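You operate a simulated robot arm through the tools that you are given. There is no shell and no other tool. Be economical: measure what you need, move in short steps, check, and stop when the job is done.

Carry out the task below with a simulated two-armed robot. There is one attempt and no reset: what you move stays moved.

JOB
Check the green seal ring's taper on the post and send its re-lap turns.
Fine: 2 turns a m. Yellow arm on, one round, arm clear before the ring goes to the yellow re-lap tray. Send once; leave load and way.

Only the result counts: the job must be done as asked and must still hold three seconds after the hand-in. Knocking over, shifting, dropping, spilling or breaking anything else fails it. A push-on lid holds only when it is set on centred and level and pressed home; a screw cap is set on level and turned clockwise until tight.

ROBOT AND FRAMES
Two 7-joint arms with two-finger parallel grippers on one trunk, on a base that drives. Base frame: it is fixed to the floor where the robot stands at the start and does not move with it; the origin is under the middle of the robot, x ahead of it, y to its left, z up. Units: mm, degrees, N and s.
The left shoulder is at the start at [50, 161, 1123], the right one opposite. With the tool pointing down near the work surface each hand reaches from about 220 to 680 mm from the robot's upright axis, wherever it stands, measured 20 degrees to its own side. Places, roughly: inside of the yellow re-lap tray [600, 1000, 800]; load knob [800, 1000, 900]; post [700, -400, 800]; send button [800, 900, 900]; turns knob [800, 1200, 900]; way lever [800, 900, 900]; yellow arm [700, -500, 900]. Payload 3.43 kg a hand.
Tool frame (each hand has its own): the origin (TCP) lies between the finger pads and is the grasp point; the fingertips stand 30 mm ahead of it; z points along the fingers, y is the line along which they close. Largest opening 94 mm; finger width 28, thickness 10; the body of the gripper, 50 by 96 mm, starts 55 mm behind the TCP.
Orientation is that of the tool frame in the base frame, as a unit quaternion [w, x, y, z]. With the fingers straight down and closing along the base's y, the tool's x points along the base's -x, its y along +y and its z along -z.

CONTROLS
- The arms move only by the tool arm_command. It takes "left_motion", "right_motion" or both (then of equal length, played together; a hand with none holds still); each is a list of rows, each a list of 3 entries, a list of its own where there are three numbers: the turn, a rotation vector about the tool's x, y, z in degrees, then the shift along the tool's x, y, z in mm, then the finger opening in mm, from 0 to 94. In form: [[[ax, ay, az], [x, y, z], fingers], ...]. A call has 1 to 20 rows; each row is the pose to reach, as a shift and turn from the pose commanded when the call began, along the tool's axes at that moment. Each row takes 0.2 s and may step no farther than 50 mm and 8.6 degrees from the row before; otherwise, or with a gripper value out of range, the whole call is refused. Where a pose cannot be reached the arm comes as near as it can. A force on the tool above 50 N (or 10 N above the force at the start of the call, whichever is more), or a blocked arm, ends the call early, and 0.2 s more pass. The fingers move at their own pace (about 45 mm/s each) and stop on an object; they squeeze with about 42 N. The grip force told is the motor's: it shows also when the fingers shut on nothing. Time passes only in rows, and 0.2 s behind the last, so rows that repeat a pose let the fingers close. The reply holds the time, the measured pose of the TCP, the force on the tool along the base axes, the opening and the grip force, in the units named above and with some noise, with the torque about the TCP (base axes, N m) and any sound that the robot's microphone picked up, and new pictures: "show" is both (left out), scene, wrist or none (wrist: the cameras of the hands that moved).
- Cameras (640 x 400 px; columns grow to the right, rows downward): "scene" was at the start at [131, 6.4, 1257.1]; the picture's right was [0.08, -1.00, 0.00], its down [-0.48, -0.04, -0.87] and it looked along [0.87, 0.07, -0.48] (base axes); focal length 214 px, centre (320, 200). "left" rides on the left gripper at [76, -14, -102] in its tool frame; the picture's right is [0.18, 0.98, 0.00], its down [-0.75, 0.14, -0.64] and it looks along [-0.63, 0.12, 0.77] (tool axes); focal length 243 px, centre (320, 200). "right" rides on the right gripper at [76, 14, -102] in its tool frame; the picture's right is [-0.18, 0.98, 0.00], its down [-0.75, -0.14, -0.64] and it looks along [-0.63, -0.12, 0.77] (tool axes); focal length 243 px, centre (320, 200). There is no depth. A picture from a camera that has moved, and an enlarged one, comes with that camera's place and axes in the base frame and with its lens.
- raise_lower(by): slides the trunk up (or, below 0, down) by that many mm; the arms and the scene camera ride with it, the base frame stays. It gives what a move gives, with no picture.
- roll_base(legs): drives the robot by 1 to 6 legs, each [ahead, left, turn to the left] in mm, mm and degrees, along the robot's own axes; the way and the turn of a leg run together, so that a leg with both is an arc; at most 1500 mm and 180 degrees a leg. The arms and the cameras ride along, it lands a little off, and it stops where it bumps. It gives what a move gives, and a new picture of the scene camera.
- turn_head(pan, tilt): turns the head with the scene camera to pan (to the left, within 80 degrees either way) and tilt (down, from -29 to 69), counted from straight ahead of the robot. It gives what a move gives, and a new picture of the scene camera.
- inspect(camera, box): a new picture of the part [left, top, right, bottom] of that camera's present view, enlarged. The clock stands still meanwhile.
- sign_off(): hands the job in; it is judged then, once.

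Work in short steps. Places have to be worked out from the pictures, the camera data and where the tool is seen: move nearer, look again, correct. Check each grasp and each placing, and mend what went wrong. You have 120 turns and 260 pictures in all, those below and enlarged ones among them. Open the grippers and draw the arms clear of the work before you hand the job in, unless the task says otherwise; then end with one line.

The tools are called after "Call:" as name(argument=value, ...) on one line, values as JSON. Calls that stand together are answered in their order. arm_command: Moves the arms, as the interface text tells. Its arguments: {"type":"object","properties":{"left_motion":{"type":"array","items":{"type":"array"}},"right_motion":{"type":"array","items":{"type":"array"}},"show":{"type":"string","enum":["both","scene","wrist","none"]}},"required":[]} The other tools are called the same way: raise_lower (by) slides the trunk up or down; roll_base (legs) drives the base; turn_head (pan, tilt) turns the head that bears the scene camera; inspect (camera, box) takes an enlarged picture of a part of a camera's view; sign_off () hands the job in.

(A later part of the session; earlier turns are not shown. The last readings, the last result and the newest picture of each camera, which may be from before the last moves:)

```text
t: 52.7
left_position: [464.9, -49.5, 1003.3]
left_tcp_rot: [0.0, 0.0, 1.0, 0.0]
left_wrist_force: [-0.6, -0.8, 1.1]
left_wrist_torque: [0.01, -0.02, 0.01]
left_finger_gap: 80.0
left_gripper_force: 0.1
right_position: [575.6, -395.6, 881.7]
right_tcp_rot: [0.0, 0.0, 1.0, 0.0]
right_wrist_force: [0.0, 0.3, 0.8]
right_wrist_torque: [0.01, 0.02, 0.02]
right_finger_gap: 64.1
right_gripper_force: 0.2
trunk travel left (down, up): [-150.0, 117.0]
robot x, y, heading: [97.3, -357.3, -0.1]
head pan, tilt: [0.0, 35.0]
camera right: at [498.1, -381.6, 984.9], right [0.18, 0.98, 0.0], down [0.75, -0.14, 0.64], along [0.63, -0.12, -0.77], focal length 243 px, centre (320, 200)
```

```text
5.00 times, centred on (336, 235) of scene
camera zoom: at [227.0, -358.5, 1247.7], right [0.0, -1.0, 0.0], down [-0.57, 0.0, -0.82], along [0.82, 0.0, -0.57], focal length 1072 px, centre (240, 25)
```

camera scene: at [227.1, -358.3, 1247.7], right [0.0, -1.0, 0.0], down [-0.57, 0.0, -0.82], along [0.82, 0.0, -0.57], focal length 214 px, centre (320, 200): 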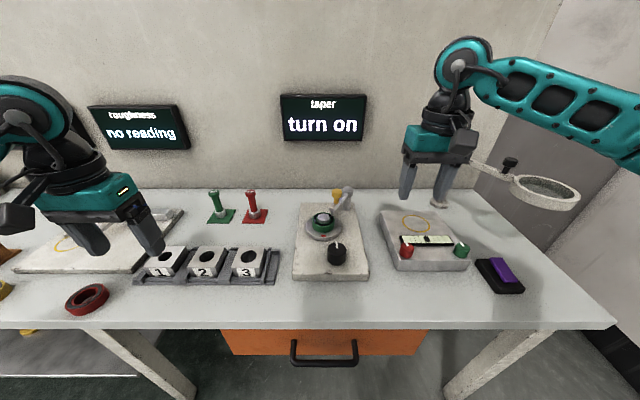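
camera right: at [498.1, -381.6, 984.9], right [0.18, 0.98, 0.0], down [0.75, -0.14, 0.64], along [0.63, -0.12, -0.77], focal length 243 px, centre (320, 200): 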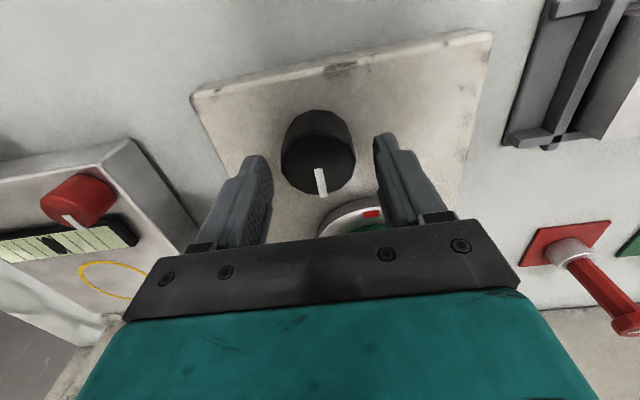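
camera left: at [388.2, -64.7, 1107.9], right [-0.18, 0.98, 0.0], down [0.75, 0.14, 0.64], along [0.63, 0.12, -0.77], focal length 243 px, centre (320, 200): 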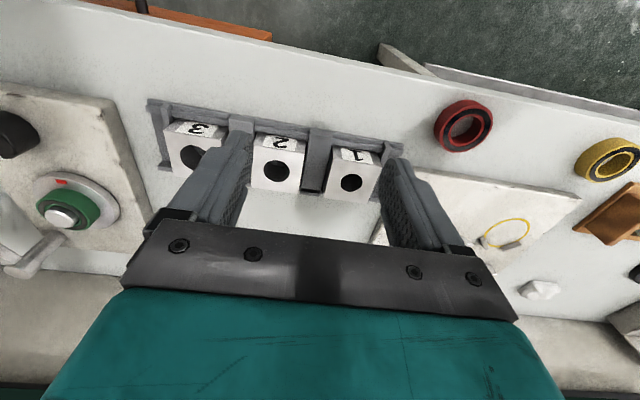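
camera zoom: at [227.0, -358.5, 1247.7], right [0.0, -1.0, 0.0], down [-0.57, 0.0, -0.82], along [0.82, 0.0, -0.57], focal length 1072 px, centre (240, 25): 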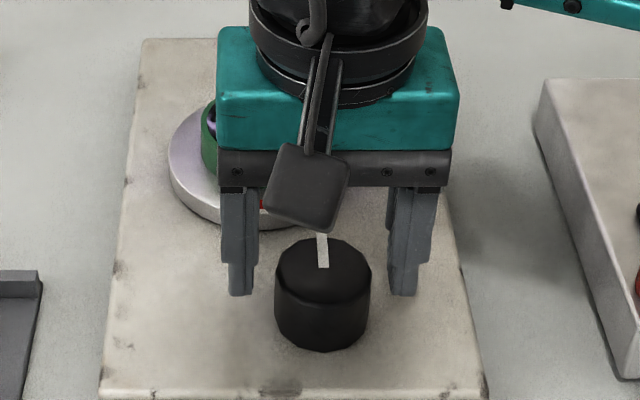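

Centred in y; shift 3 mm nearer, lower 8, and pre-turn the open hand −32° to check the wrist range.

Call:
arm_command(right_motion=[[[0, 0, 0], [3, -1, 4], 64], [[0, 0, -8], [3, -1, 8], 64], [[0, 0, -16], [3, -1, 8], 64], [[0, 0, -24], [3, -1, 8], 64], [[0, 0, -32], [3, -1, 8], 64], [[0, 0, -32], [3, -1, 8], 64]])

```text
t: 54.1
left_position: [464.1, -49.8, 1003.9]
left_tcp_rot: [-0.001, 0.0, 1.0, 0.0]
left_wrist_force: [-0.6, -0.2, 0.0]
left_wrist_torque: [-0.01, -0.01, 0.0]
left_finger_gap: 79.9
left_gripper_force: 0.1
right_position: [573.2, -397.5, 873.1]
right_tcp_rot: [0.0, -0.276, 0.961, 0.0]
right_wrist_force: [0.0, -0.2, -0.1]
right_wrist_torque: [0.0, 0.0, -0.02]
right_finger_gap: 64.0
right_gripper_force: 0.0
trunk travel left (down, up): [-150.0, 117.0]
robot x, y, heading: [97.0, -356.4, 0.3]
head pan, tilt: [0.0, 35.0]
camera scene: at [227.1, -358.5, 1247.7], right [0.0, -1.0, 0.0], down [-0.57, 0.0, -0.82], along [0.82, 0.0, -0.57], focal length 214 px, centre (320, 200)
camera right: at [500.2, -425.5, 976.6], right [-0.37, 0.93, 0.0], down [0.71, 0.28, 0.64], along [0.6, 0.24, -0.77], focal length 243 px, centre (320, 200)
```

scene: 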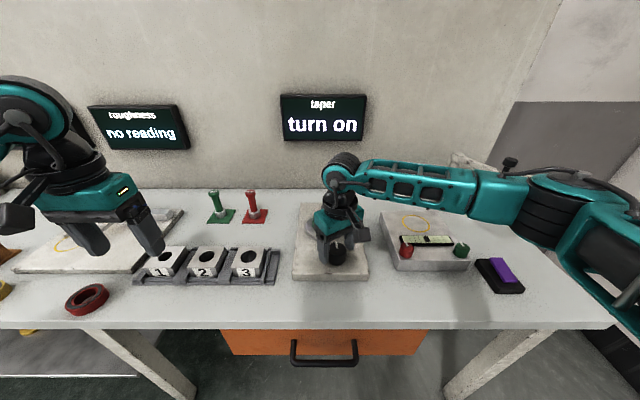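
right: 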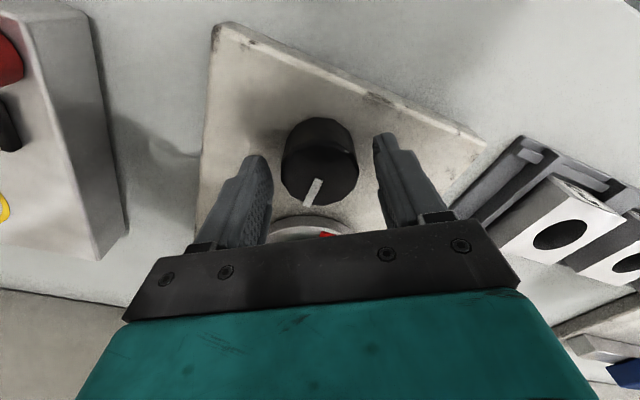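

−32° works. Close on the knob and turn clockwise 64°.

Call:
arm_command(right_motion=[[[0, 0, 0], [0, 0, 0], 36], [[0, 0, 0], [0, 0, 0], 36], [[0, 0, 8], [0, 0, 0], 36], [[0, 0, 16], [0, 0, 0], 36], [[0, 0, 24], [0, 0, 0], 36], [[0, 0, 32], [0, 0, 0], 36], [[0, 0, 40], [0, 0, 0], 36], [[0, 0, 48], [0, 0, 0], 36], [[0, 0, 56], [0, 0, 0], 36], [[0, 0, 64], [0, 0, 0], 36], [[0, 0, 64], [0, 0, 0], 36]])

Call:
inspect(camera="scene", box=[272, 195, 400, 275])

```text
t: 56.5
left_position: [465.1, -49.4, 1003.9]
left_tcp_rot: [0.0, 0.0, 1.0, -0.001]
left_wrist_force: [-0.7, -0.1, -0.6]
left_wrist_torque: [0.0, -0.01, 0.02]
left_finger_gap: 80.0
left_gripper_force: 0.0
right_position: [573.7, -396.8, 873.1]
right_tcp_rot: [0.001, 0.276, 0.961, 0.001]
right_wrist_force: [7.7, 10.6, 6.4]
right_wrist_torque: [-0.47, -0.48, 0.01]
right_finger_gap: 45.5
right_gripper_force: 44.8
trunk travel left (down, up): [-150.0, 117.0]
robot x, y, heading: [100.4, -354.9, -0.4]
head pan, tilt: [0.0, 35.0]
camera scene: at [227.3, -357.4, 1247.7], right [0.0, -1.0, 0.0], down [-0.57, 0.0, -0.82], along [0.82, 0.0, -0.57], focal length 214 px, centre (320, 200)
camera right: at [515.3, -344.0, 976.6], right [0.68, 0.74, 0.0], down [0.56, -0.52, 0.64], along [0.47, -0.43, -0.77], focal length 243 px, centre (320, 200)
```

scene: 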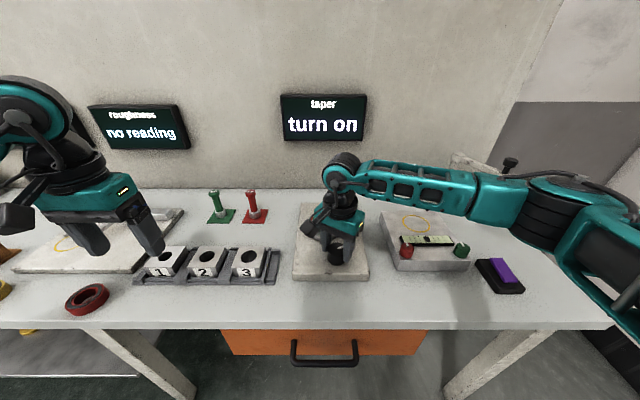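
right: 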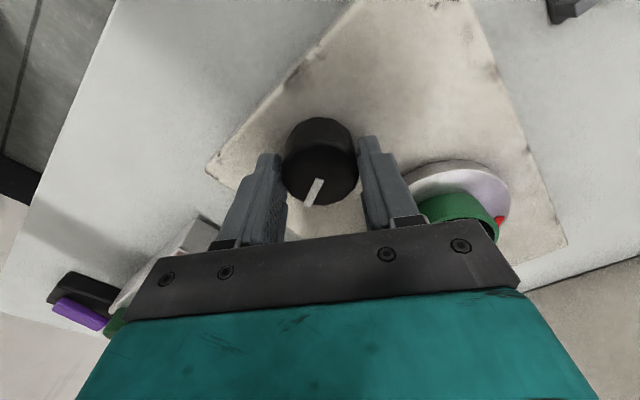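

```text
5.00 times, centred on (336, 235) of scene
camera zoom: at [227.3, -357.4, 1247.7], right [0.0, -1.0, 0.0], down [-0.57, 0.0, -0.82], along [0.82, 0.0, -0.57], focal length 1072 px, centre (240, 25)
```

zoom: 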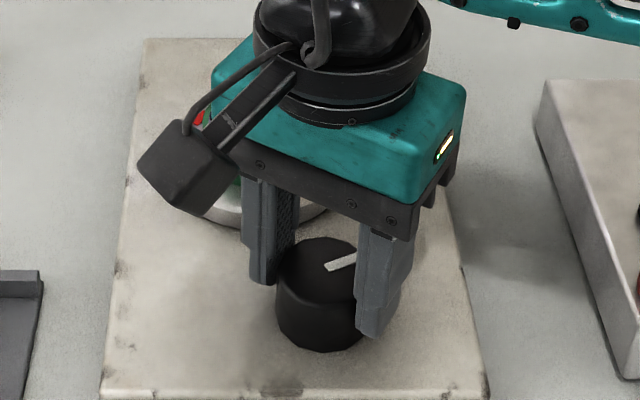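

Knob and disc turn together (disc mark moved ~130°, so geared ~2:1). Lateral force is small. Turn on another 56°.

Call:
arm_command(right_motion=[[[0, 0, 8], [0, 0, 0], 36], [[0, 0, 16], [0, 0, 0], 36], [[0, 0, 24], [0, 0, 0], 36], [[0, 0, 32], [0, 0, 0], 36], [[0, 0, 40], [0, 0, 0], 36], [[0, 0, 48], [0, 0, 0], 36], [[0, 0, 56], [0, 0, 0], 36], [[0, 0, 56], [0, 0, 0], 36]])

Call:
inspect(camera="scene", box=[272, 195, 400, 275])

```text
t: 58.3
left_position: [464.9, -46.8, 1003.1]
left_tcp_rot: [-0.001, 0.0, 1.0, -0.001]
left_wrist_force: [0.5, -0.2, -0.6]
left_wrist_torque: [0.01, 0.0, -0.01]
left_finger_gap: 80.0
left_gripper_force: 0.1
right_position: [573.5, -395.0, 873.7]
right_tcp_rot: [-0.001, 0.695, 0.719, 0.002]
right_wrist_force: [18.6, 17.3, 10.3]
right_wrist_torque: [-0.55, 0.04, -0.02]
right_finger_gap: 45.4
right_gripper_force: 45.2
trunk travel left (down, up): [-150.0, 117.0]
robot x, y, heading: [98.3, -356.1, -0.1]
head pan, tilt: [0.0, 35.0]
camera scene: at [228.1, -356.7, 1247.6], right [0.0, -1.0, 0.0], down [-0.57, 0.0, -0.82], along [0.82, 0.0, -0.57], focal length 214 px, centre (320, 200)
camera right: at [584.8, -319.7, 976.9], right [0.99, -0.15, 0.0], down [-0.12, -0.76, 0.64], along [-0.1, -0.63, -0.77], focal length 243 px, centre (320, 200)
```

scene: 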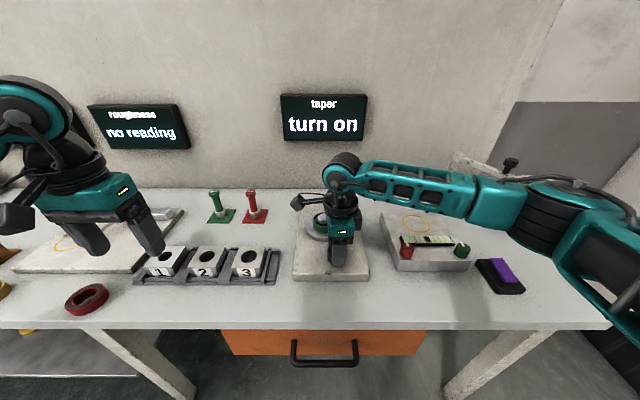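
right: 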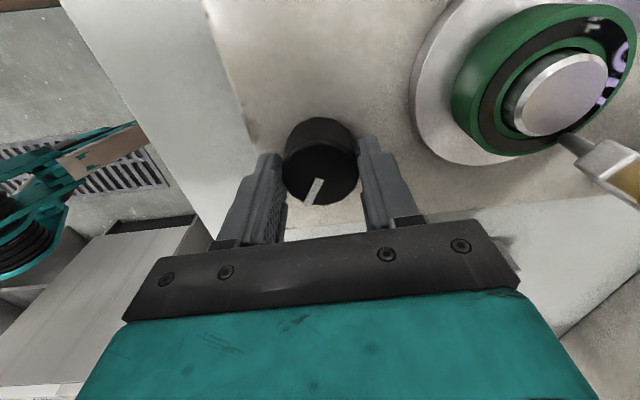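

```text
5.00 times, centred on (336, 235) of scene
camera zoom: at [228.1, -356.7, 1247.6], right [0.0, -1.0, 0.0], down [-0.57, 0.0, -0.82], along [0.82, 0.0, -0.57], focal length 1072 px, centre (240, 25)
```

zoom: 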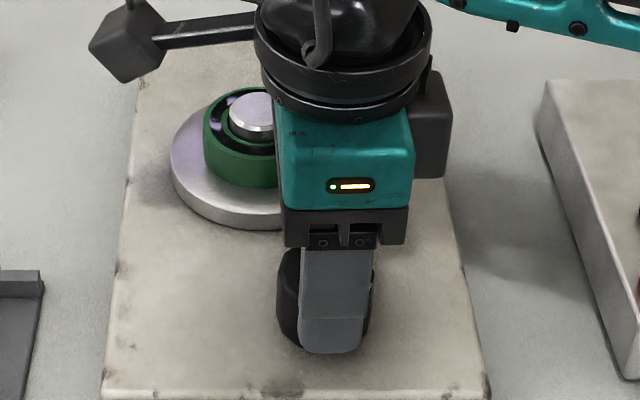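

Total 120° so far; a lateral force shows the grip is ~2 mm off axis. Shift slightly (+x,+y) and continue 40°.

Call:
arm_command(right_motion=[[[0, 0, 4], [0.7, 1, 0], 36], [[0, 0, 12], [1, 2, 0], 36], [[0, 0, 20], [1, 2, 0], 36], [[0, 0, 28], [1, 2, 0], 36], [[0, 0, 34], [1, 2, 0], 36], [[0, 0, 40], [1, 2, 0], 36], [[0, 0, 40], [1, 2, 0], 36]])

```text
t: 59.9
left_position: [464.3, -49.7, 1003.4]
left_tcp_rot: [0.0, 0.0, 1.0, 0.001]
left_wrist_force: [0.1, -0.9, 0.3]
left_wrist_torque: [-0.03, 0.03, -0.01]
left_finger_gap: 80.0
left_gripper_force: 0.0
right_position: [574.1, -396.4, 873.8]
right_tcp_rot: [-0.001, 0.899, 0.438, 0.001]
right_wrist_force: [4.8, 5.7, 9.4]
right_wrist_torque: [1.17, -0.35, 0.04]
right_finger_gap: 45.7
right_gripper_force: 45.0
trunk travel left (down, up): [-150.0, 117.0]
robot x, y, heading: [99.2, -360.4, 0.2]
head pan, tilt: [0.0, 35.0]
camera scene: at [226.9, -358.1, 1247.7], right [0.0, -1.0, 0.0], down [-0.57, 0.0, -0.82], along [0.82, 0.0, -0.57], focal length 214 px, centre (320, 200)
camera right: at [632.2, -345.1, 976.6], right [0.66, -0.75, 0.0], down [-0.58, -0.51, 0.64], along [-0.48, -0.42, -0.77], focal length 243 px, centre (320, 200)
```

scene: 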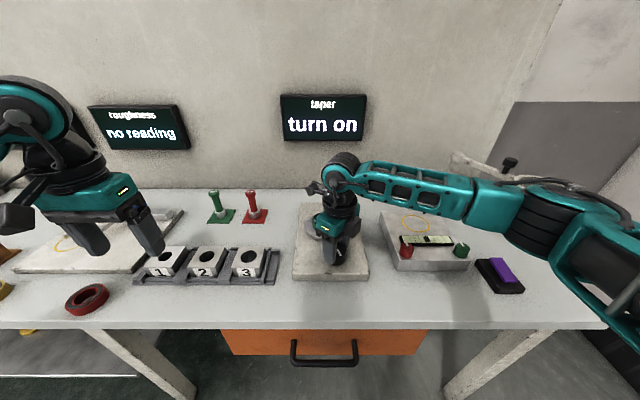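
right: 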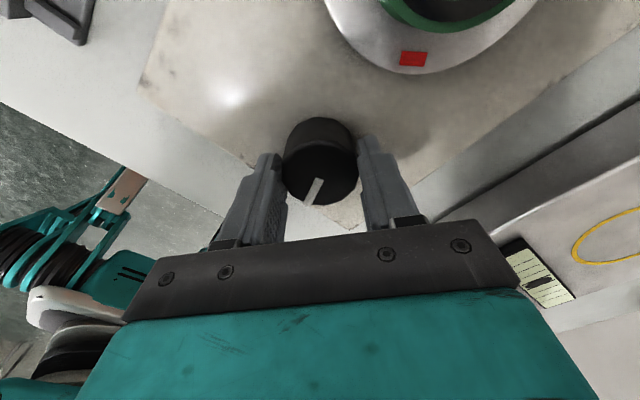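

Mark is ~320° round for 160° of knob: 2:1. Turn 22° more.

Call:
arm_command(right_motion=[[[0, 0, 6], [0, 0, 0], 36], [[0, 0, 12], [0, 0, 0], 36], [[0, 0, 18], [0, 0, 0], 36], [[0, 0, 22], [0, 0, 0], 36], [[0, 0, 22], [0, 0, 0], 36]])

```text
t: 61.1
left_position: [464.7, -48.0, 1003.1]
left_tcp_rot: [0.0, 0.001, 1.0, 0.0]
left_wrist_force: [0.5, 0.6, -0.2]
left_wrist_torque: [0.02, -0.04, 0.0]
left_finger_gap: 80.0
left_gripper_force: 0.1
right_position: [575.2, -396.0, 873.2]
right_tcp_rot: [0.0, 0.966, 0.258, -0.001]
right_wrist_force: [8.6, 5.1, 7.0]
right_wrist_torque: [0.47, 0.09, -0.04]
right_finger_gap: 45.4
right_gripper_force: 44.6
trunk travel left (down, up): [-150.0, 117.0]
robot x, y, heading: [97.7, -357.2, 0.1]
head pan, tilt: [0.0, 35.0]
camera scene: at [227.3, -358.1, 1247.6], right [0.0, -1.0, 0.0], down [-0.57, 0.0, -0.82], along [0.82, 0.0, -0.57], focal length 214 px, centre (320, 200)
camera right: at [647.2, -370.8, 976.6], right [0.33, -0.94, 0.0], down [-0.72, -0.25, 0.64], along [-0.61, -0.21, -0.77], focal length 243 px, centre (320, 200)
```

scene: 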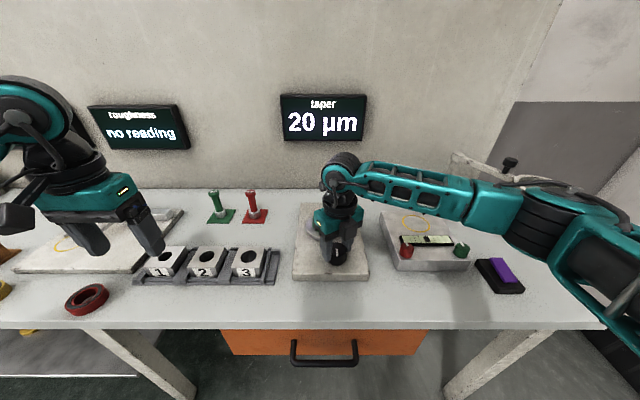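
right: 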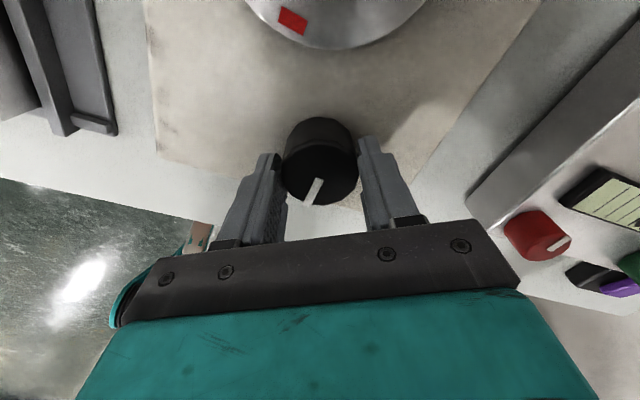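

Call:
inspect(camera="scene", box=[262, 80, 390, 160])

Call:
arm_command(right_motion=[[[0, 0, 0], [0, 0, 0], 56], [[0, 0, 0], [0, 0, 0], 64], [[0, 0, 0], [0, 0, -30], 64], [[0, 0, 0], [0, 0, -70], 64], [[0, 0, -8], [0, 0, -110], 64], [[0, 0, -16], [0, 0, -130], 64], [[0, 0, -24], [0, 0, -130], 64], [[0, 0, -32], [0, 0, -130], 64], [[0, 0, -40], [0, 0, -130], 64], [[0, 0, -48], [0, 0, -130], 64], [[0, 0, -56], [0, 0, -130], 64], [[0, 0, -64], [0, 0, -130], 64], [[0, 0, -72], [0, 0, -130], 64], [[0, 0, -80], [0, 0, -130], 64], [[0, 0, -88], [0, 0, -130], 64], [[0, 0, -96], [0, 0, -130], 64], [[0, 0, -104], [0, 0, -130], 64], [[0, 0, -112], [0, 0, -130], 64], [[0, 0, -120], [0, 0, -130], 64], [[0, 0, -128], [0, 0, -130], 64]], show="scene")

```text
5.00 times, centred on (326, 120) of scene
camera zoom: at [227.3, -358.1, 1247.6], right [0.0, -1.0, 0.0], down [-0.57, 0.0, -0.82], along [0.82, 0.0, -0.57], focal length 1072 px, centre (290, 600)
```

zoom: 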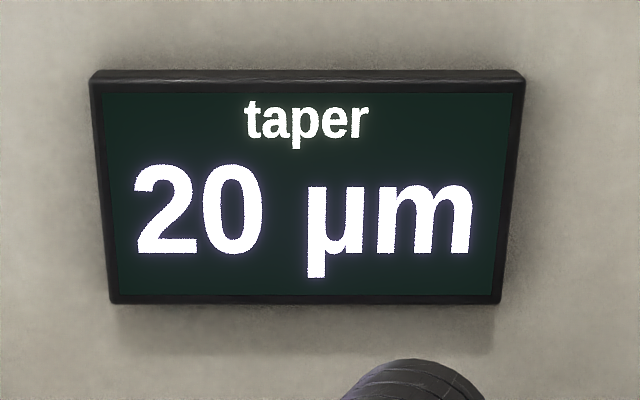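

```text
t: 65.3
left_position: [464.4, -49.2, 1005.1]
left_tcp_rot: [0.001, 0.001, 1.0, 0.0]
left_wrist_force: [0.3, 0.2, 0.3]
left_wrist_torque: [-0.02, -0.02, -0.01]
left_finger_gap: 79.9
left_gripper_force: 0.0
right_position: [574.8, -397.5, 1004.4]
right_tcp_rot: [-0.001, 0.189, 0.982, 0.0]
right_wrist_force: [0.3, -0.2, 0.7]
right_wrist_torque: [0.02, 0.04, -0.01]
right_finger_gap: 64.1
right_gripper_force: 0.0
trunk travel left (down, up): [-150.0, 117.0]
robot x, y, heading: [97.9, -357.6, 0.0]
head pan, tilt: [0.0, 35.0]
camera scene: at [227.1, -358.5, 1247.7], right [0.0, -1.0, 0.0], down [-0.57, 0.0, -0.82], along [0.82, 0.0, -0.57], focal length 214 px, centre (320, 200)
```

scene: 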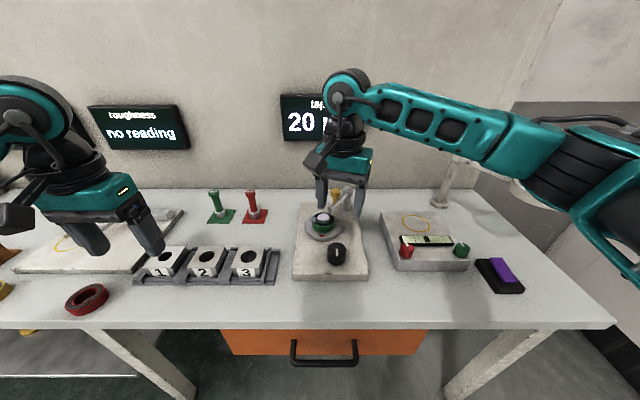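

20 µm → 40 turns. Now return to the yellow knob: square the hand and hover over it.

Call:
arm_command(right_motion=[[[0, 0, -8], [-30, 0, 0], 56], [[0, 0, -16], [-60, 0, 0], 56], [[0, 0, -22], [-90, 0, 0], 56], [[0, 0, -22], [-124, 46, 0], 56], [[0, 0, -22], [-124, 46, 0], 56]], show="wrist")

```text
refused: row 4 steps farther than a row can; nothing moved
```

Call:
arm_command(right_motion=[[[0, 0, -8], [-31, 11, 0], 56], [[0, 0, -16], [-62, 23, 0], 56], [[0, 0, -22], [-93, 34, 0], 56], [[0, 0, -22], [-125, 45.6, 0], 56], [[0, 0, -22], [-125, 45.6, 0], 56]], show="wrist")

```text
t: 66.5
left_position: [464.9, -49.1, 1004.3]
left_tcp_rot: [0.0, 0.0, 1.0, -0.001]
left_wrist_force: [0.5, -0.7, -0.4]
left_wrist_torque: [-0.01, -0.01, -0.03]
left_finger_gap: 79.8
left_gripper_force: 0.1
right_position: [707.3, -401.4, 1003.1]
right_tcp_rot: [0.001, -0.001, 1.0, -0.001]
right_wrist_force: [0.2, 0.6, -0.1]
right_wrist_torque: [0.01, 0.02, -0.02]
right_finger_gap: 56.1
right_gripper_force: 0.1
trunk travel left (down, up): [-150.0, 117.0]
robot x, y, heading: [99.3, -360.1, -0.1]
head pan, tilt: [0.0, 35.0]
camera right: at [630.3, -387.5, 1107.0], right [0.18, 0.98, 0.0], down [0.75, -0.14, 0.64], along [0.63, -0.12, -0.77], focal length 243 px, centre (320, 200)
```

right: 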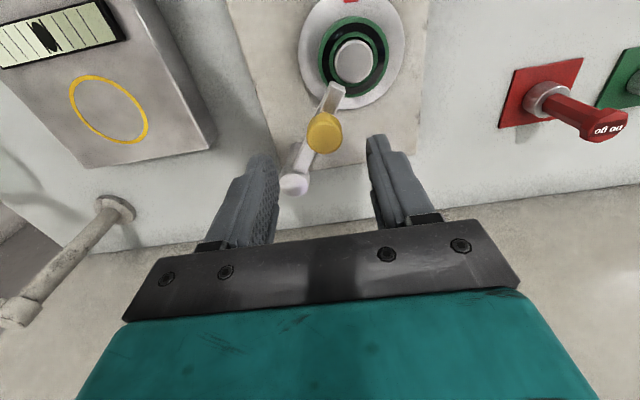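

Knob lies between the fingers. Lower 62 mm, cage it and sweep it back.

Call:
arm_command(right_motion=[[[0, 0, 0], [0, 0, 30], 56], [[0, 0, 0], [0, 0, 62], 56], [[0, 0, 0], [0, 0, 62], 36], [[0, 0, 0], [0, 0, 62], 36], [[0, 0, 0], [2, -6, 62], 36], [[0, 0, 0], [6, -14, 62], 36], [[0, 0, 0], [9, -22, 62], 36], [[0, 0, 0], [10, -30, 62], 36], [[0, 0, 0], [10, -38, 62], 36], [[0, 0, 0], [10, -46, 62], 36], [[0, 0, 0], [8, -54, 62], 36], [[0, 0, 0], [6, -60, 62], 36], [[0, 0, 0], [6, -60, 62], 36]], show="wrist")

Call:
inspect(camera="scene", box=[262, 80, 422, 240])

```text
t: 69.3
left_position: [464.9, -49.1, 1003.1]
left_tcp_rot: [0.0, 0.0, 1.0, 0.0]
left_wrist_force: [-0.1, 1.2, -0.6]
left_wrist_torque: [-0.02, 0.01, 0.02]
left_finger_gap: 79.8
left_gripper_force: 0.1
right_position: [702.2, -461.4, 940.8]
right_tcp_rot: [0.0, 0.0, 1.0, 0.0]
right_wrist_force: [-0.9, -0.3, 0.3]
right_wrist_torque: [-0.02, -0.01, 0.0]
right_finger_gap: 36.1
right_gripper_force: 0.2
trunk travel left (down, up): [-150.0, 117.0]
robot x, y, heading: [100.4, -356.4, 0.1]
head pan, tilt: [0.0, 35.0]
camera right: at [625.1, -447.4, 1044.4], right [0.18, 0.98, 0.0], down [0.75, -0.14, 0.64], along [0.63, -0.12, -0.77], focal length 243 px, centre (320, 200)
```

right: 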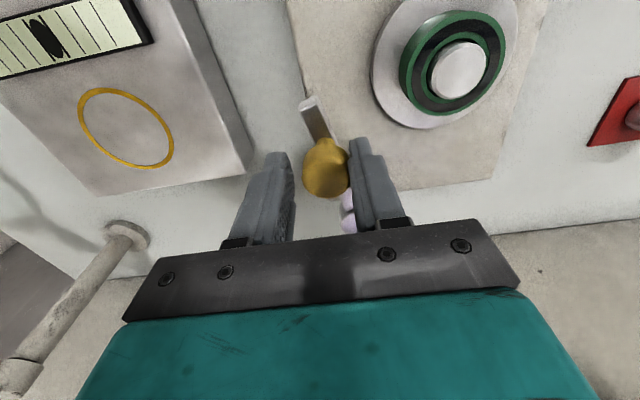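

```text
2.50 times, centred on (342, 160) of scene
camera zoom: at [227.1, -358.5, 1247.7], right [0.0, -1.0, 0.0], down [-0.57, 0.0, -0.82], along [0.82, 0.0, -0.57], focal length 536 px, centre (265, 300)
```

zoom: 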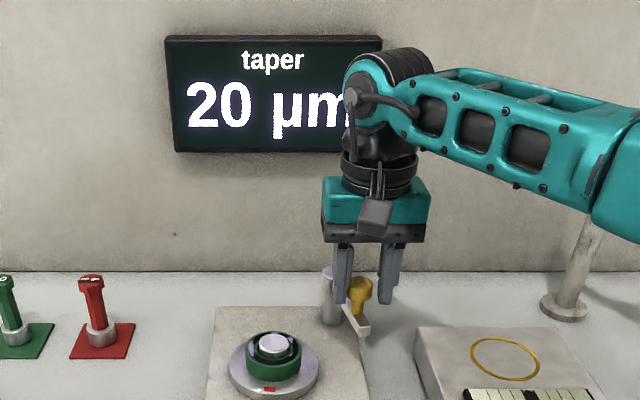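

Arm clear; take it ~7 mm further to its original parked position, then open and withdraw.

Call:
arm_command(right_motion=[[[0, 0, 0], [-1, -4, 0], 36], [[0, 0, 0], [-2, -8, 0], 36], [[0, 0, 0], [-2, -6, 0], 50], [[0, 0, 0], [-2, -6, 0], 58], [[0, 0, 0], [-2, -6, -30], 58], [[0, 0, 0], [-2, -6, -70], 58], [[0, 0, 0], [20, -10, -110], 58], [[0, 0, 0], [60, -35, -110], 58], [[0, 0, 0], [100, -60, -110], 58], [[0, 0, 0], [140, -85, -110], 58], [[0, 0, 0], [180, -105, -110], 58], [[0, 0, 0], [220, -120, -110], 58], [[0, 0, 0], [220, -120, -110], 58]], show="scene")

Call:
inspect(camera="scene", box=[272, 175, 400, 275])

```text
t: 72.1
left_position: [464.7, -49.9, 1004.3]
left_tcp_rot: [0.0, 0.0, 1.0, 0.0]
left_wrist_force: [0.6, 0.7, 0.7]
left_wrist_torque: [-0.02, -0.01, 0.01]
left_finger_gap: 80.2
left_gripper_force: 0.1
right_position: [481.6, -581.1, 1049.8]
right_tcp_rot: [0.001, 0.0, 1.0, 0.0]
right_wrist_force: [-0.1, -0.4, 0.9]
right_wrist_torque: [-0.04, 0.0, 0.0]
right_finger_gap: 58.0
right_gripper_force: 0.0
trunk travel left (down, up): [-150.0, 117.0]
robot x, y, heading: [100.7, -355.1, -0.0]
head pan, tilt: [0.0, 35.0]
camera scene: at [227.1, -358.4, 1247.7], right [0.0, -1.0, 0.0], down [-0.57, 0.0, -0.82], along [0.82, 0.0, -0.57], focal length 214 px, centre (320, 200)
```

scene: 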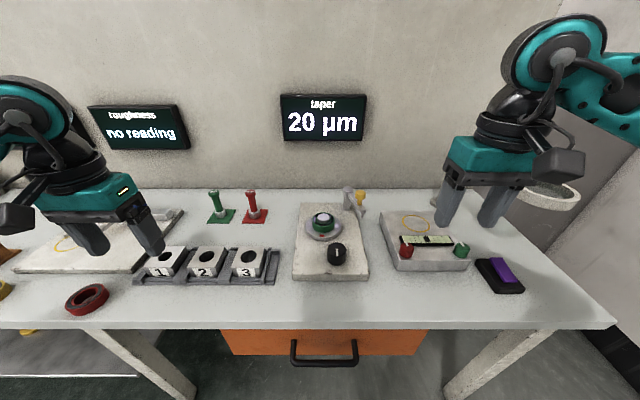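

```text
4.00 times, centred on (336, 225) of scene
camera zoom: at [227.1, -358.4, 1247.7], right [0.0, -1.0, 0.0], down [-0.57, 0.0, -0.82], along [0.82, 0.0, -0.57], focal length 858 px, centre (256, 100)
```

zoom: 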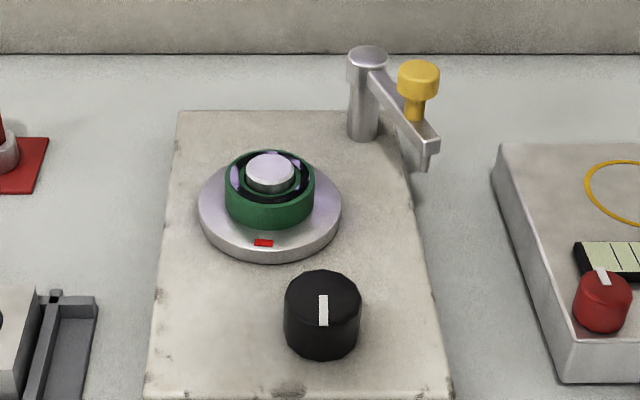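

Arm parked, ring free. Move base right 120 mm and bring the left hand over the ring again.

Call:
roll_base(legs=[[0, -120, 0]])

Call:
arm_command(left_motion=[[[0, 0, 0], [-40, -20, 0], 80], [[0, 0, 0], [-80, -50, 0], 80], [[0, 0, 0], [-115, -85, 0], 80], [[0, 0, 0], [-150, -120, 0], 80], [[0, 0, 0], [-180, -155, 0], 80], [[0, 0, 0], [-200, -190, 0], 80], [[0, 0, 0], [-211, -197, 30], 80], [[0, 0, 0], [-211, -197, 60], 80], [[0, 0, 0], [-211, -197, 60], 80]], show="wrist")

```text
t: 73.3
left_position: [464.7, -171.4, 1003.8]
left_tcp_rot: [-0.001, 0.0, 1.0, 0.0]
left_wrist_force: [0.6, -0.3, -0.3]
left_wrist_torque: [0.0, 0.0, 0.0]
left_finger_gap: 79.8
left_gripper_force: 0.0
right_position: [481.4, -702.1, 1050.9]
right_tcp_rot: [0.0, 0.001, 1.0, 0.002]
right_wrist_force: [0.0, -0.2, -0.7]
right_wrist_torque: [0.0, -0.01, 0.0]
right_finger_gap: 58.0
right_gripper_force: 0.0
trunk travel left (down, up): [-150.0, 117.0]
robot x, y, heading: [98.8, -479.0, 0.1]
head pan, tilt: [0.0, 35.0]
camera scene: at [227.1, -479.9, 1247.7], right [0.0, -1.0, 0.0], down [-0.57, 0.0, -0.82], along [0.82, 0.0, -0.57], focal length 214 px, centre (320, 200)
```

scene: 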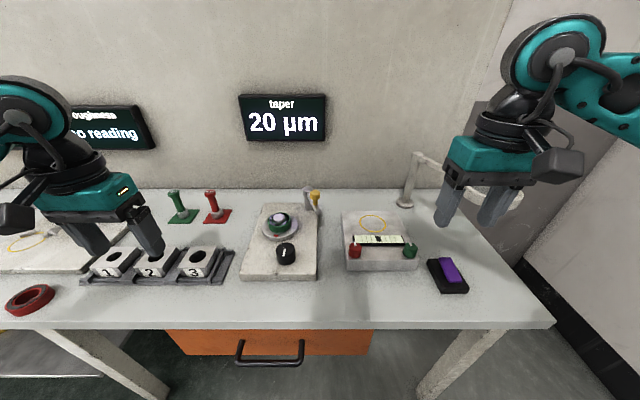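

```text
t: 75.3
left_position: [676.0, -368.1, 944.9]
left_tcp_rot: [0.0, 0.001, 1.0, 0.0]
left_wrist_force: [0.0, 0.9, 0.8]
left_wrist_torque: [0.01, 0.03, 0.0]
left_finger_gap: 80.0
left_gripper_force: 0.0
right_position: [480.7, -700.2, 1050.5]
right_tcp_rot: [0.0, 0.0, 1.0, 0.0]
right_wrist_force: [-0.2, 0.0, -0.1]
right_wrist_torque: [0.04, 0.03, -0.01]
right_finger_gap: 57.9
right_gripper_force: 0.0
trunk travel left (down, up): [-150.0, 117.0]
robot x, y, heading: [100.1, -476.5, 0.1]
head pan, tilt: [0.0, 35.0]
camera left: at [600.5, -383.2, 1048.1], right [-0.18, 0.98, 0.0], down [0.75, 0.14, 0.64], along [0.63, 0.12, -0.77], focal length 243 px, centre (320, 200)
```

left: 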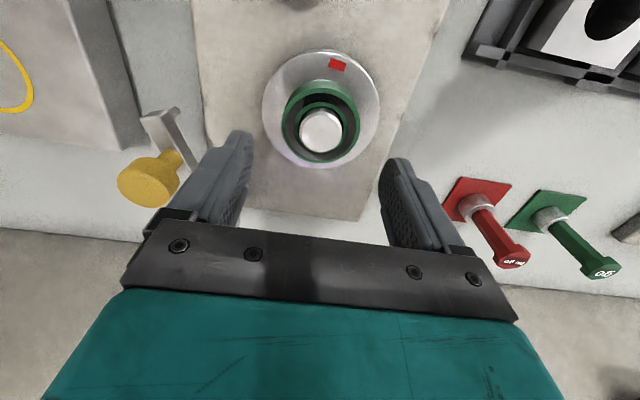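

Ring centred. Lower to z≈879, close, and lift.

Call:
arm_command(left_motion=[[[0, 0, 0], [0, 1.5, 30], 80], [[0, 0, 0], [0, 1.5, 55], 80], [[0, 0, 0], [0, 1.5, 66], 80], [[0, 0, 0], [0, 1.5, 66], 40], [[0, 0, 0], [0, 1.5, 66], 40], [[0, 0, 0], [0, 1.5, 66], 40]], show="wrist")

```text
t: 76.7
left_position: [677.4, -366.4, 878.2]
left_tcp_rot: [-0.001, 0.0, 1.0, -0.001]
left_wrist_force: [0.0, -3.0, -0.3]
left_wrist_torque: [-0.03, 0.03, -0.01]
left_finger_gap: 60.3
left_gripper_force: 41.4
right_position: [482.2, -701.6, 1049.8]
right_tcp_rot: [0.0, 0.001, 1.0, 0.0]
right_wrist_force: [-0.5, 0.4, -0.6]
right_wrist_torque: [0.02, 0.01, 0.0]
right_finger_gap: 58.0
right_gripper_force: 0.0
trunk travel left (down, up): [-150.0, 117.0]
robot x, y, heading: [94.9, -480.3, -0.1]
head pan, tilt: [0.0, 35.0]
camera left: at [600.6, -380.4, 982.2], right [-0.18, 0.98, 0.0], down [0.75, 0.14, 0.64], along [0.63, 0.12, -0.77], focal length 243 px, centre (320, 200)
```

left: 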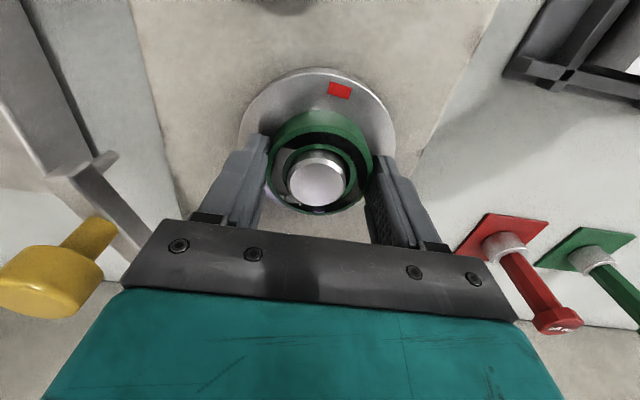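

Gripped at 60.3 mm. Lift straight up, then back toward me.

Call:
arm_command(left_motion=[[[0, 0, 0], [0, 0, -10], 40], [[0, 0, 0], [0, 0, -25], 40], [[0, 0, 0], [0, 0, -45], 40], [[0, 0, 0], [0, 0, -75], 40], [[0, 0, 0], [0, 0, -110], 40], [[0, 0, 0], [30, 10, -135], 40], [[0, 0, 0], [70, 30, -135], 40], [[0, 0, 0], [110, 50, -135], 40], [[0, 0, 0], [150, 70, -135], 40], [[0, 0, 0], [190, 90, -135], 40], [[0, 0, 0], [190, 90, -135], 40]], show="both")

```text
t: 79.1
left_position: [483.0, -275.8, 1012.6]
left_tcp_rot: [0.0, 0.0, 1.0, -0.001]
left_wrist_force: [-0.1, 0.0, -0.4]
left_wrist_torque: [-0.01, 0.01, 0.03]
left_finger_gap: 60.4
left_gripper_force: 42.2
right_position: [482.0, -700.1, 1050.1]
right_tcp_rot: [0.0, 0.0, 1.0, 0.0]
right_wrist_force: [-0.3, -0.3, 0.2]
right_wrist_torque: [0.02, -0.03, 0.01]
right_finger_gap: 58.1
right_gripper_force: 0.1
trunk travel left (down, up): [-150.0, 117.0]
robot x, y, heading: [101.0, -480.0, -0.0]
head pan, tilt: [0.0, 35.0]
camera scene: at [227.2, -479.4, 1247.6], right [0.0, -1.0, 0.0], down [-0.57, 0.0, -0.82], along [0.82, 0.0, -0.57], focal length 214 px, centre (320, 200)
camera left: at [406.3, -291.4, 1117.1], right [-0.18, 0.98, 0.0], down [0.75, 0.14, 0.64], along [0.63, 0.12, -0.77], focal length 243 px, centre (320, 200)
```

scene: 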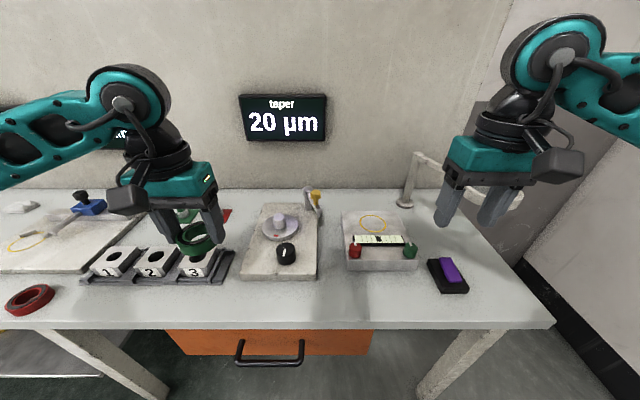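
left: 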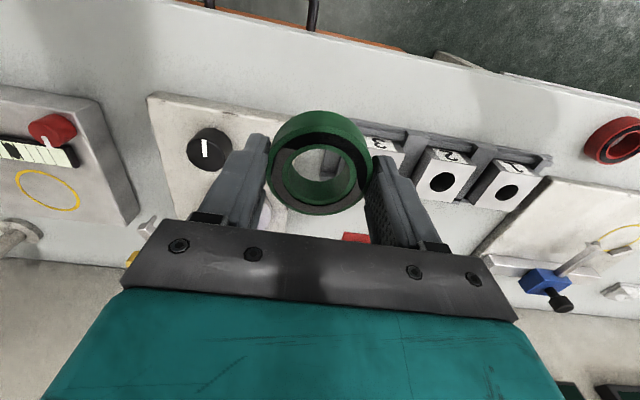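

Holding the ring. Back off 100 mm and drive left to the sender.

Call:
roll_base(legs=[[-100, 0, 0], [0, 1100, 0]])

Call:
turn_head(pan=20, tilt=30)

```text
t: 85.7
left_position: [377.9, 854.8, 1012.7]
left_tcp_rot: [0.0, -0.003, 1.0, 0.0]
left_wrist_force: [0.5, -0.3, -1.1]
left_wrist_torque: [0.02, 0.01, 0.03]
left_finger_gap: 60.1
left_gripper_force: 42.0
right_position: [378.9, 429.5, 1050.6]
right_tcp_rot: [0.0, -0.003, 1.0, -0.001]
right_wrist_force: [0.8, 0.4, 0.0]
right_wrist_torque: [0.02, 0.03, 0.03]
right_finger_gap: 58.0
right_gripper_force: 0.0
trunk travel left (down, up): [-150.0, 117.0]
robot x, y, heading: [-4.8, 649.9, 0.1]
head pan, tilt: [0.0, 35.0]
camera scene: at [123.1, 649.5, 1247.7], right [0.01, -1.0, 0.0], down [-0.57, 0.0, -0.82], along [0.82, 0.01, -0.57], focal length 214 px, centre (320, 200)
```

scene: 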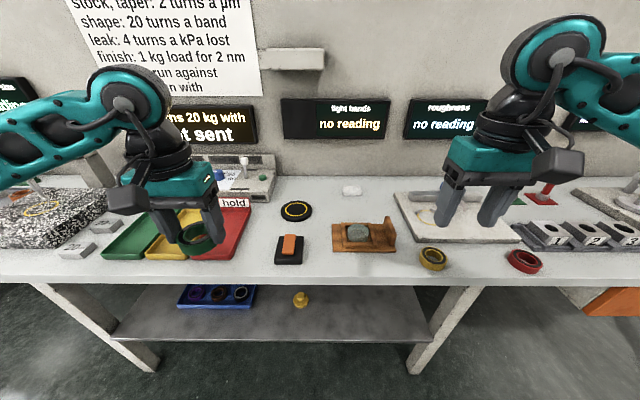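

```text
t: 86.5
left_position: [377.3, 854.7, 1013.1]
left_tcp_rot: [0.0, -0.002, 1.0, 0.001]
left_wrist_force: [0.7, 0.3, -0.2]
left_wrist_torque: [0.02, -0.05, 0.0]
left_finger_gap: 60.1
left_gripper_force: 41.9
right_position: [379.3, 429.2, 1050.3]
right_tcp_rot: [0.0, -0.004, 1.0, 0.0]
right_wrist_force: [0.2, 0.0, 0.4]
right_wrist_torque: [-0.01, -0.01, -0.03]
right_finger_gap: 58.0
right_gripper_force: 0.1
trunk travel left (down, up): [-150.0, 117.0]
robot x, y, heading: [-4.0, 646.1, 0.4]
head pan, tilt: [20.0, 30.0]
camera scene: at [119.9, 680.2, 1255.4], right [0.35, -0.94, 0.0], down [-0.47, -0.17, -0.87], along [0.81, 0.3, -0.5], focal length 214 px, centre (320, 200)
```

scene: 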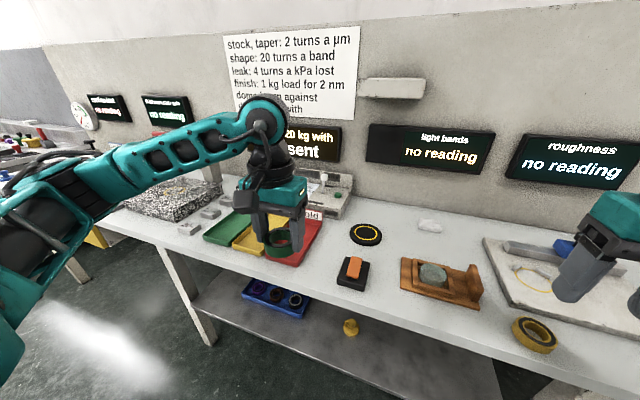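

Trays green/yellow/red and the sender panel come into view. Drive left another 250 mm.

Call:
roll_base(legs=[[0, 250, 0]])

Call:
turn_head(pan=0, tilt=35)

Call:
inspect(camera="scene", box=[160, 60, 480, 260])

Call:
inspect(camera="left", box=[0, 0, 640, 400])

```text
t: 88.3
left_position: [376.0, 1101.9, 1012.8]
left_tcp_rot: [-0.001, -0.004, 1.0, 0.0]
left_wrist_force: [-0.3, 0.4, -0.4]
left_wrist_torque: [-0.02, 0.0, 0.04]
left_finger_gap: 60.4
left_gripper_force: 41.6
right_position: [377.8, 677.9, 1049.7]
right_tcp_rot: [0.0, -0.003, 1.0, 0.0]
right_wrist_force: [0.2, 0.7, 0.0]
right_wrist_torque: [-0.02, -0.01, 0.04]
right_finger_gap: 58.3
right_gripper_force: 0.0
trunk travel left (down, up): [-150.0, 117.0]
robot x, y, heading: [-7.8, 897.2, 0.3]
head pan, tilt: [20.0, 30.0]
camera scene: at [118.1, 928.9, 1255.4], right [0.35, -0.94, 0.0], down [-0.47, -0.17, -0.87], along [0.81, 0.3, -0.5], focal length 214 px, centre (320, 200)
```

scene: 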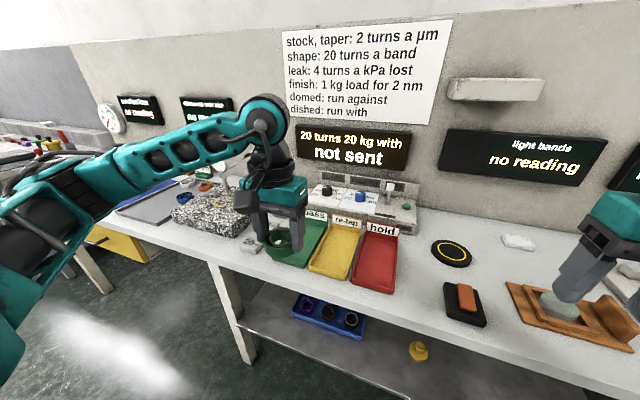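

```text
t: 89.1
left_position: [374.5, 1101.7, 1012.9]
left_tcp_rot: [0.0, -0.004, 1.0, 0.0]
left_wrist_force: [-0.6, 0.4, -1.0]
left_wrist_torque: [0.01, 0.01, -0.02]
left_finger_gap: 60.1
left_gripper_force: 41.7
right_position: [377.0, 677.3, 1050.4]
right_tcp_rot: [-0.001, -0.003, 1.0, 0.0]
right_wrist_force: [0.3, 0.1, 0.5]
right_wrist_torque: [0.01, 0.01, -0.01]
right_finger_gap: 58.1
right_gripper_force: 0.1
trunk travel left (down, up): [-150.0, 117.0]
robot x, y, heading: [-6.4, 899.1, 0.4]
head pan, tilt: [0.0, 35.0]
camera scene: at [121.4, 897.6, 1247.7], right [0.01, -1.0, 0.0], down [-0.57, 0.0, -0.82], along [0.82, 0.01, -0.57], focal length 214 px, centre (320, 200)
```

scene: 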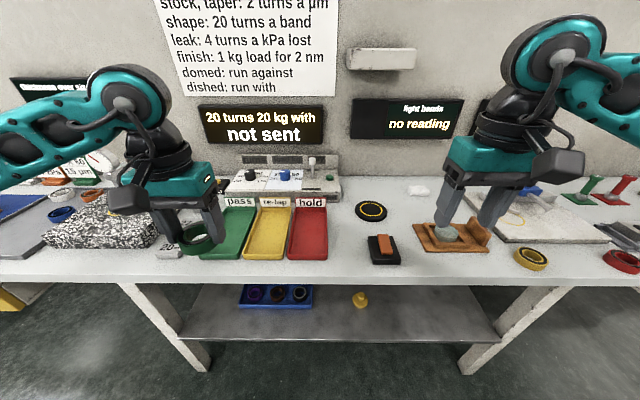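

```text
2.00 times, centred on (320, 160) of scene
camera zoom: at [121.4, 897.6, 1247.7], right [0.01, -1.0, 0.0], down [-0.57, 0.0, -0.82], along [0.82, 0.01, -0.57], focal length 429 px, centre (320, 280)
```

zoom: 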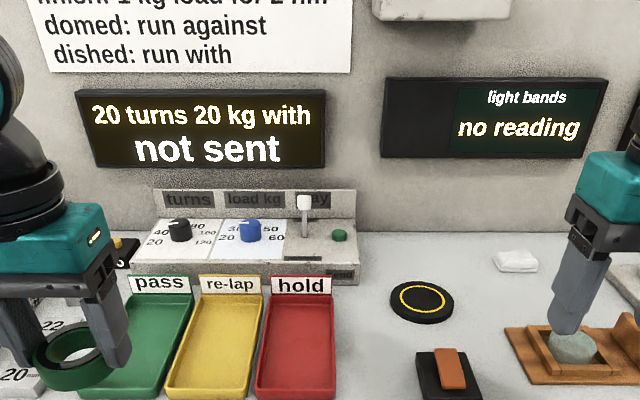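

```text
1.00 times, centred on (320, 200) of left
camera zoom: at [299.6, 1086.6, 1117.1], right [-0.19, 0.98, 0.0], down [0.75, 0.15, 0.64], along [0.63, 0.12, -0.77], focal length 243 px, centre (320, 200)
```

zoom: 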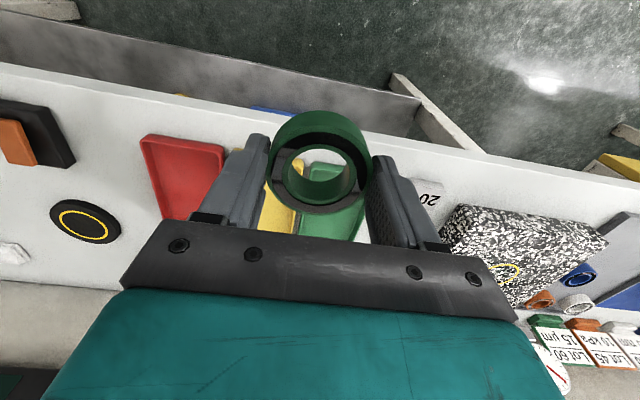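

Tray order pass/re-lap/hold is clear; yellow tray inside at about [590,1055]. Bring the ring there with the hand turned −90° (fingers along the tray's length).

Call:
arm_command(left_motion=[[[0, 0, -8], [-20, -5, 0], 40], [[0, 0, -16], [-40, -10, 0], 40], [[0, 0, -24], [-60, -15, 0], 40], [[0, 0, -32], [-80, -20, 0], 40], [[0, 0, -40], [-100, -25, 0], 40], [[0, 0, -48], [-120, -30, 0], 40], [[0, 0, -56], [-140, -35, 0], 40], [[0, 0, -64], [-160, -40, 10], 40], [[0, 0, -72], [-180, -46, 20], 40], [[0, 0, -80], [-200, -46, 40], 40], [[0, 0, -88], [-212, -46, 60], 40], [[0, 0, -90], [-212, -46, 80], 40], [[0, 0, -90], [-212, -46, 80], 40]])

```text
t: 91.9
left_position: [586.8, 1059.4, 932.4]
left_tcp_rot: [0.001, 0.71, -0.705, 0.0]
left_wrist_force: [-0.1, 0.1, -0.7]
left_wrist_torque: [0.0, 0.0, 0.05]
left_finger_gap: 60.4
left_gripper_force: 42.0
right_position: [378.4, 677.4, 1050.6]
right_tcp_rot: [-0.001, -0.003, 1.0, -0.001]
right_wrist_force: [-0.6, -0.5, 0.5]
right_wrist_torque: [-0.02, 0.02, 0.01]
right_finger_gap: 58.2
right_gripper_force: 0.0
trunk travel left (down, up): [-150.0, 117.0]
robot x, y, heading: [-6.7, 895.0, 0.4]
head pan, tilt: [0.0, 35.0]
camera scene: at [121.4, 897.5, 1247.7], right [0.01, -1.0, 0.0], down [-0.57, 0.0, -0.82], along [0.82, 0.01, -0.57], focal length 214 px, centre (320, 200)
camera left: at [602.1, 981.1, 1036.5], right [-0.98, -0.19, 0.0], down [-0.15, 0.75, 0.64], along [-0.12, 0.63, -0.77], focal length 243 px, centre (320, 200)
```

scene: 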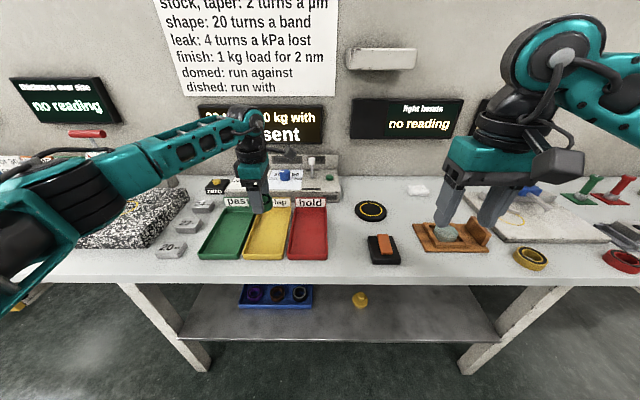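
left: 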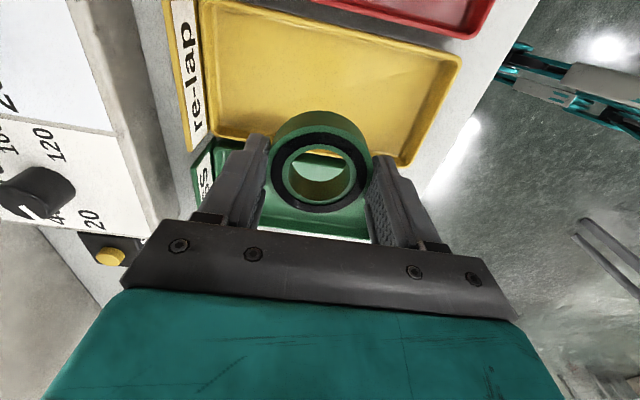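

Yellow tray floor centre at about [585,1041]. Shift 18 mm right and lower 60 mm, check.

Call:
arm_command(left_motion=[[[0, 0, 0], [18, 2, 0], 40], [[0, 0, 0], [18, 2, 30], 40], [[0, 0, 0], [18, 2, 60], 40], [[0, 0, 0], [18, 2, 60], 40]], show="wrist")

Call:
inspect(camera="scene", box=[190, 160, 350, 280])

```text
t: 92.9
left_position: [584.9, 1039.4, 872.7]
left_tcp_rot: [0.0, 0.709, -0.705, 0.0]
left_wrist_force: [-0.2, -1.1, -1.2]
left_wrist_torque: [-0.01, -0.01, -0.04]
left_finger_gap: 60.3
left_gripper_force: 42.3
right_position: [378.7, 678.0, 1049.8]
right_tcp_rot: [0.0, -0.004, 1.0, 0.0]
right_wrist_force: [-0.4, -0.6, -0.3]
right_wrist_torque: [-0.02, -0.05, -0.01]
right_finger_gap: 58.1
right_gripper_force: 0.0
trunk travel left (down, up): [-150.0, 117.0]
robot x, y, heading: [-9.1, 897.6, 0.5]
head pan, tilt: [0.0, 35.0]
camera left: at [600.3, 962.7, 976.6], right [-0.98, -0.19, 0.0], down [-0.15, 0.75, 0.64], along [-0.12, 0.63, -0.77], focal length 243 px, centre (320, 200)
```

left: 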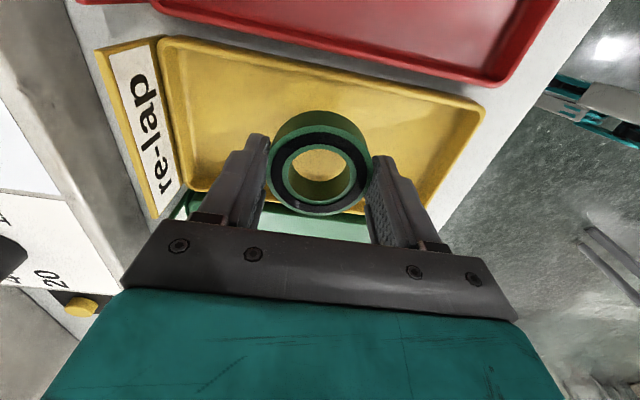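

```text
3.33 times, centred on (270, 220) of scene
camera zoom: at [121.4, 897.5, 1247.7], right [0.01, -1.0, 0.0], down [-0.57, 0.0, -0.82], along [0.82, 0.01, -0.57], focal length 715 px, centre (487, 133)
```

zoom: 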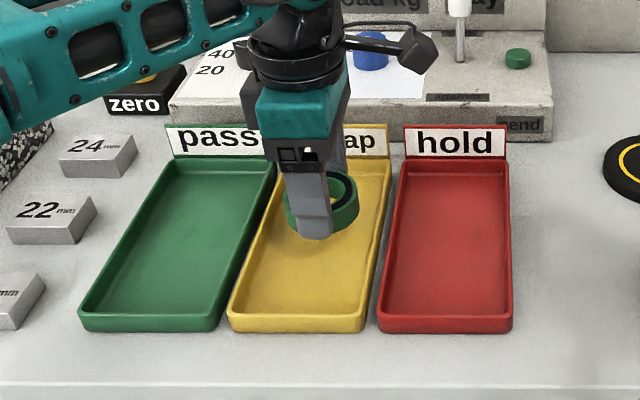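

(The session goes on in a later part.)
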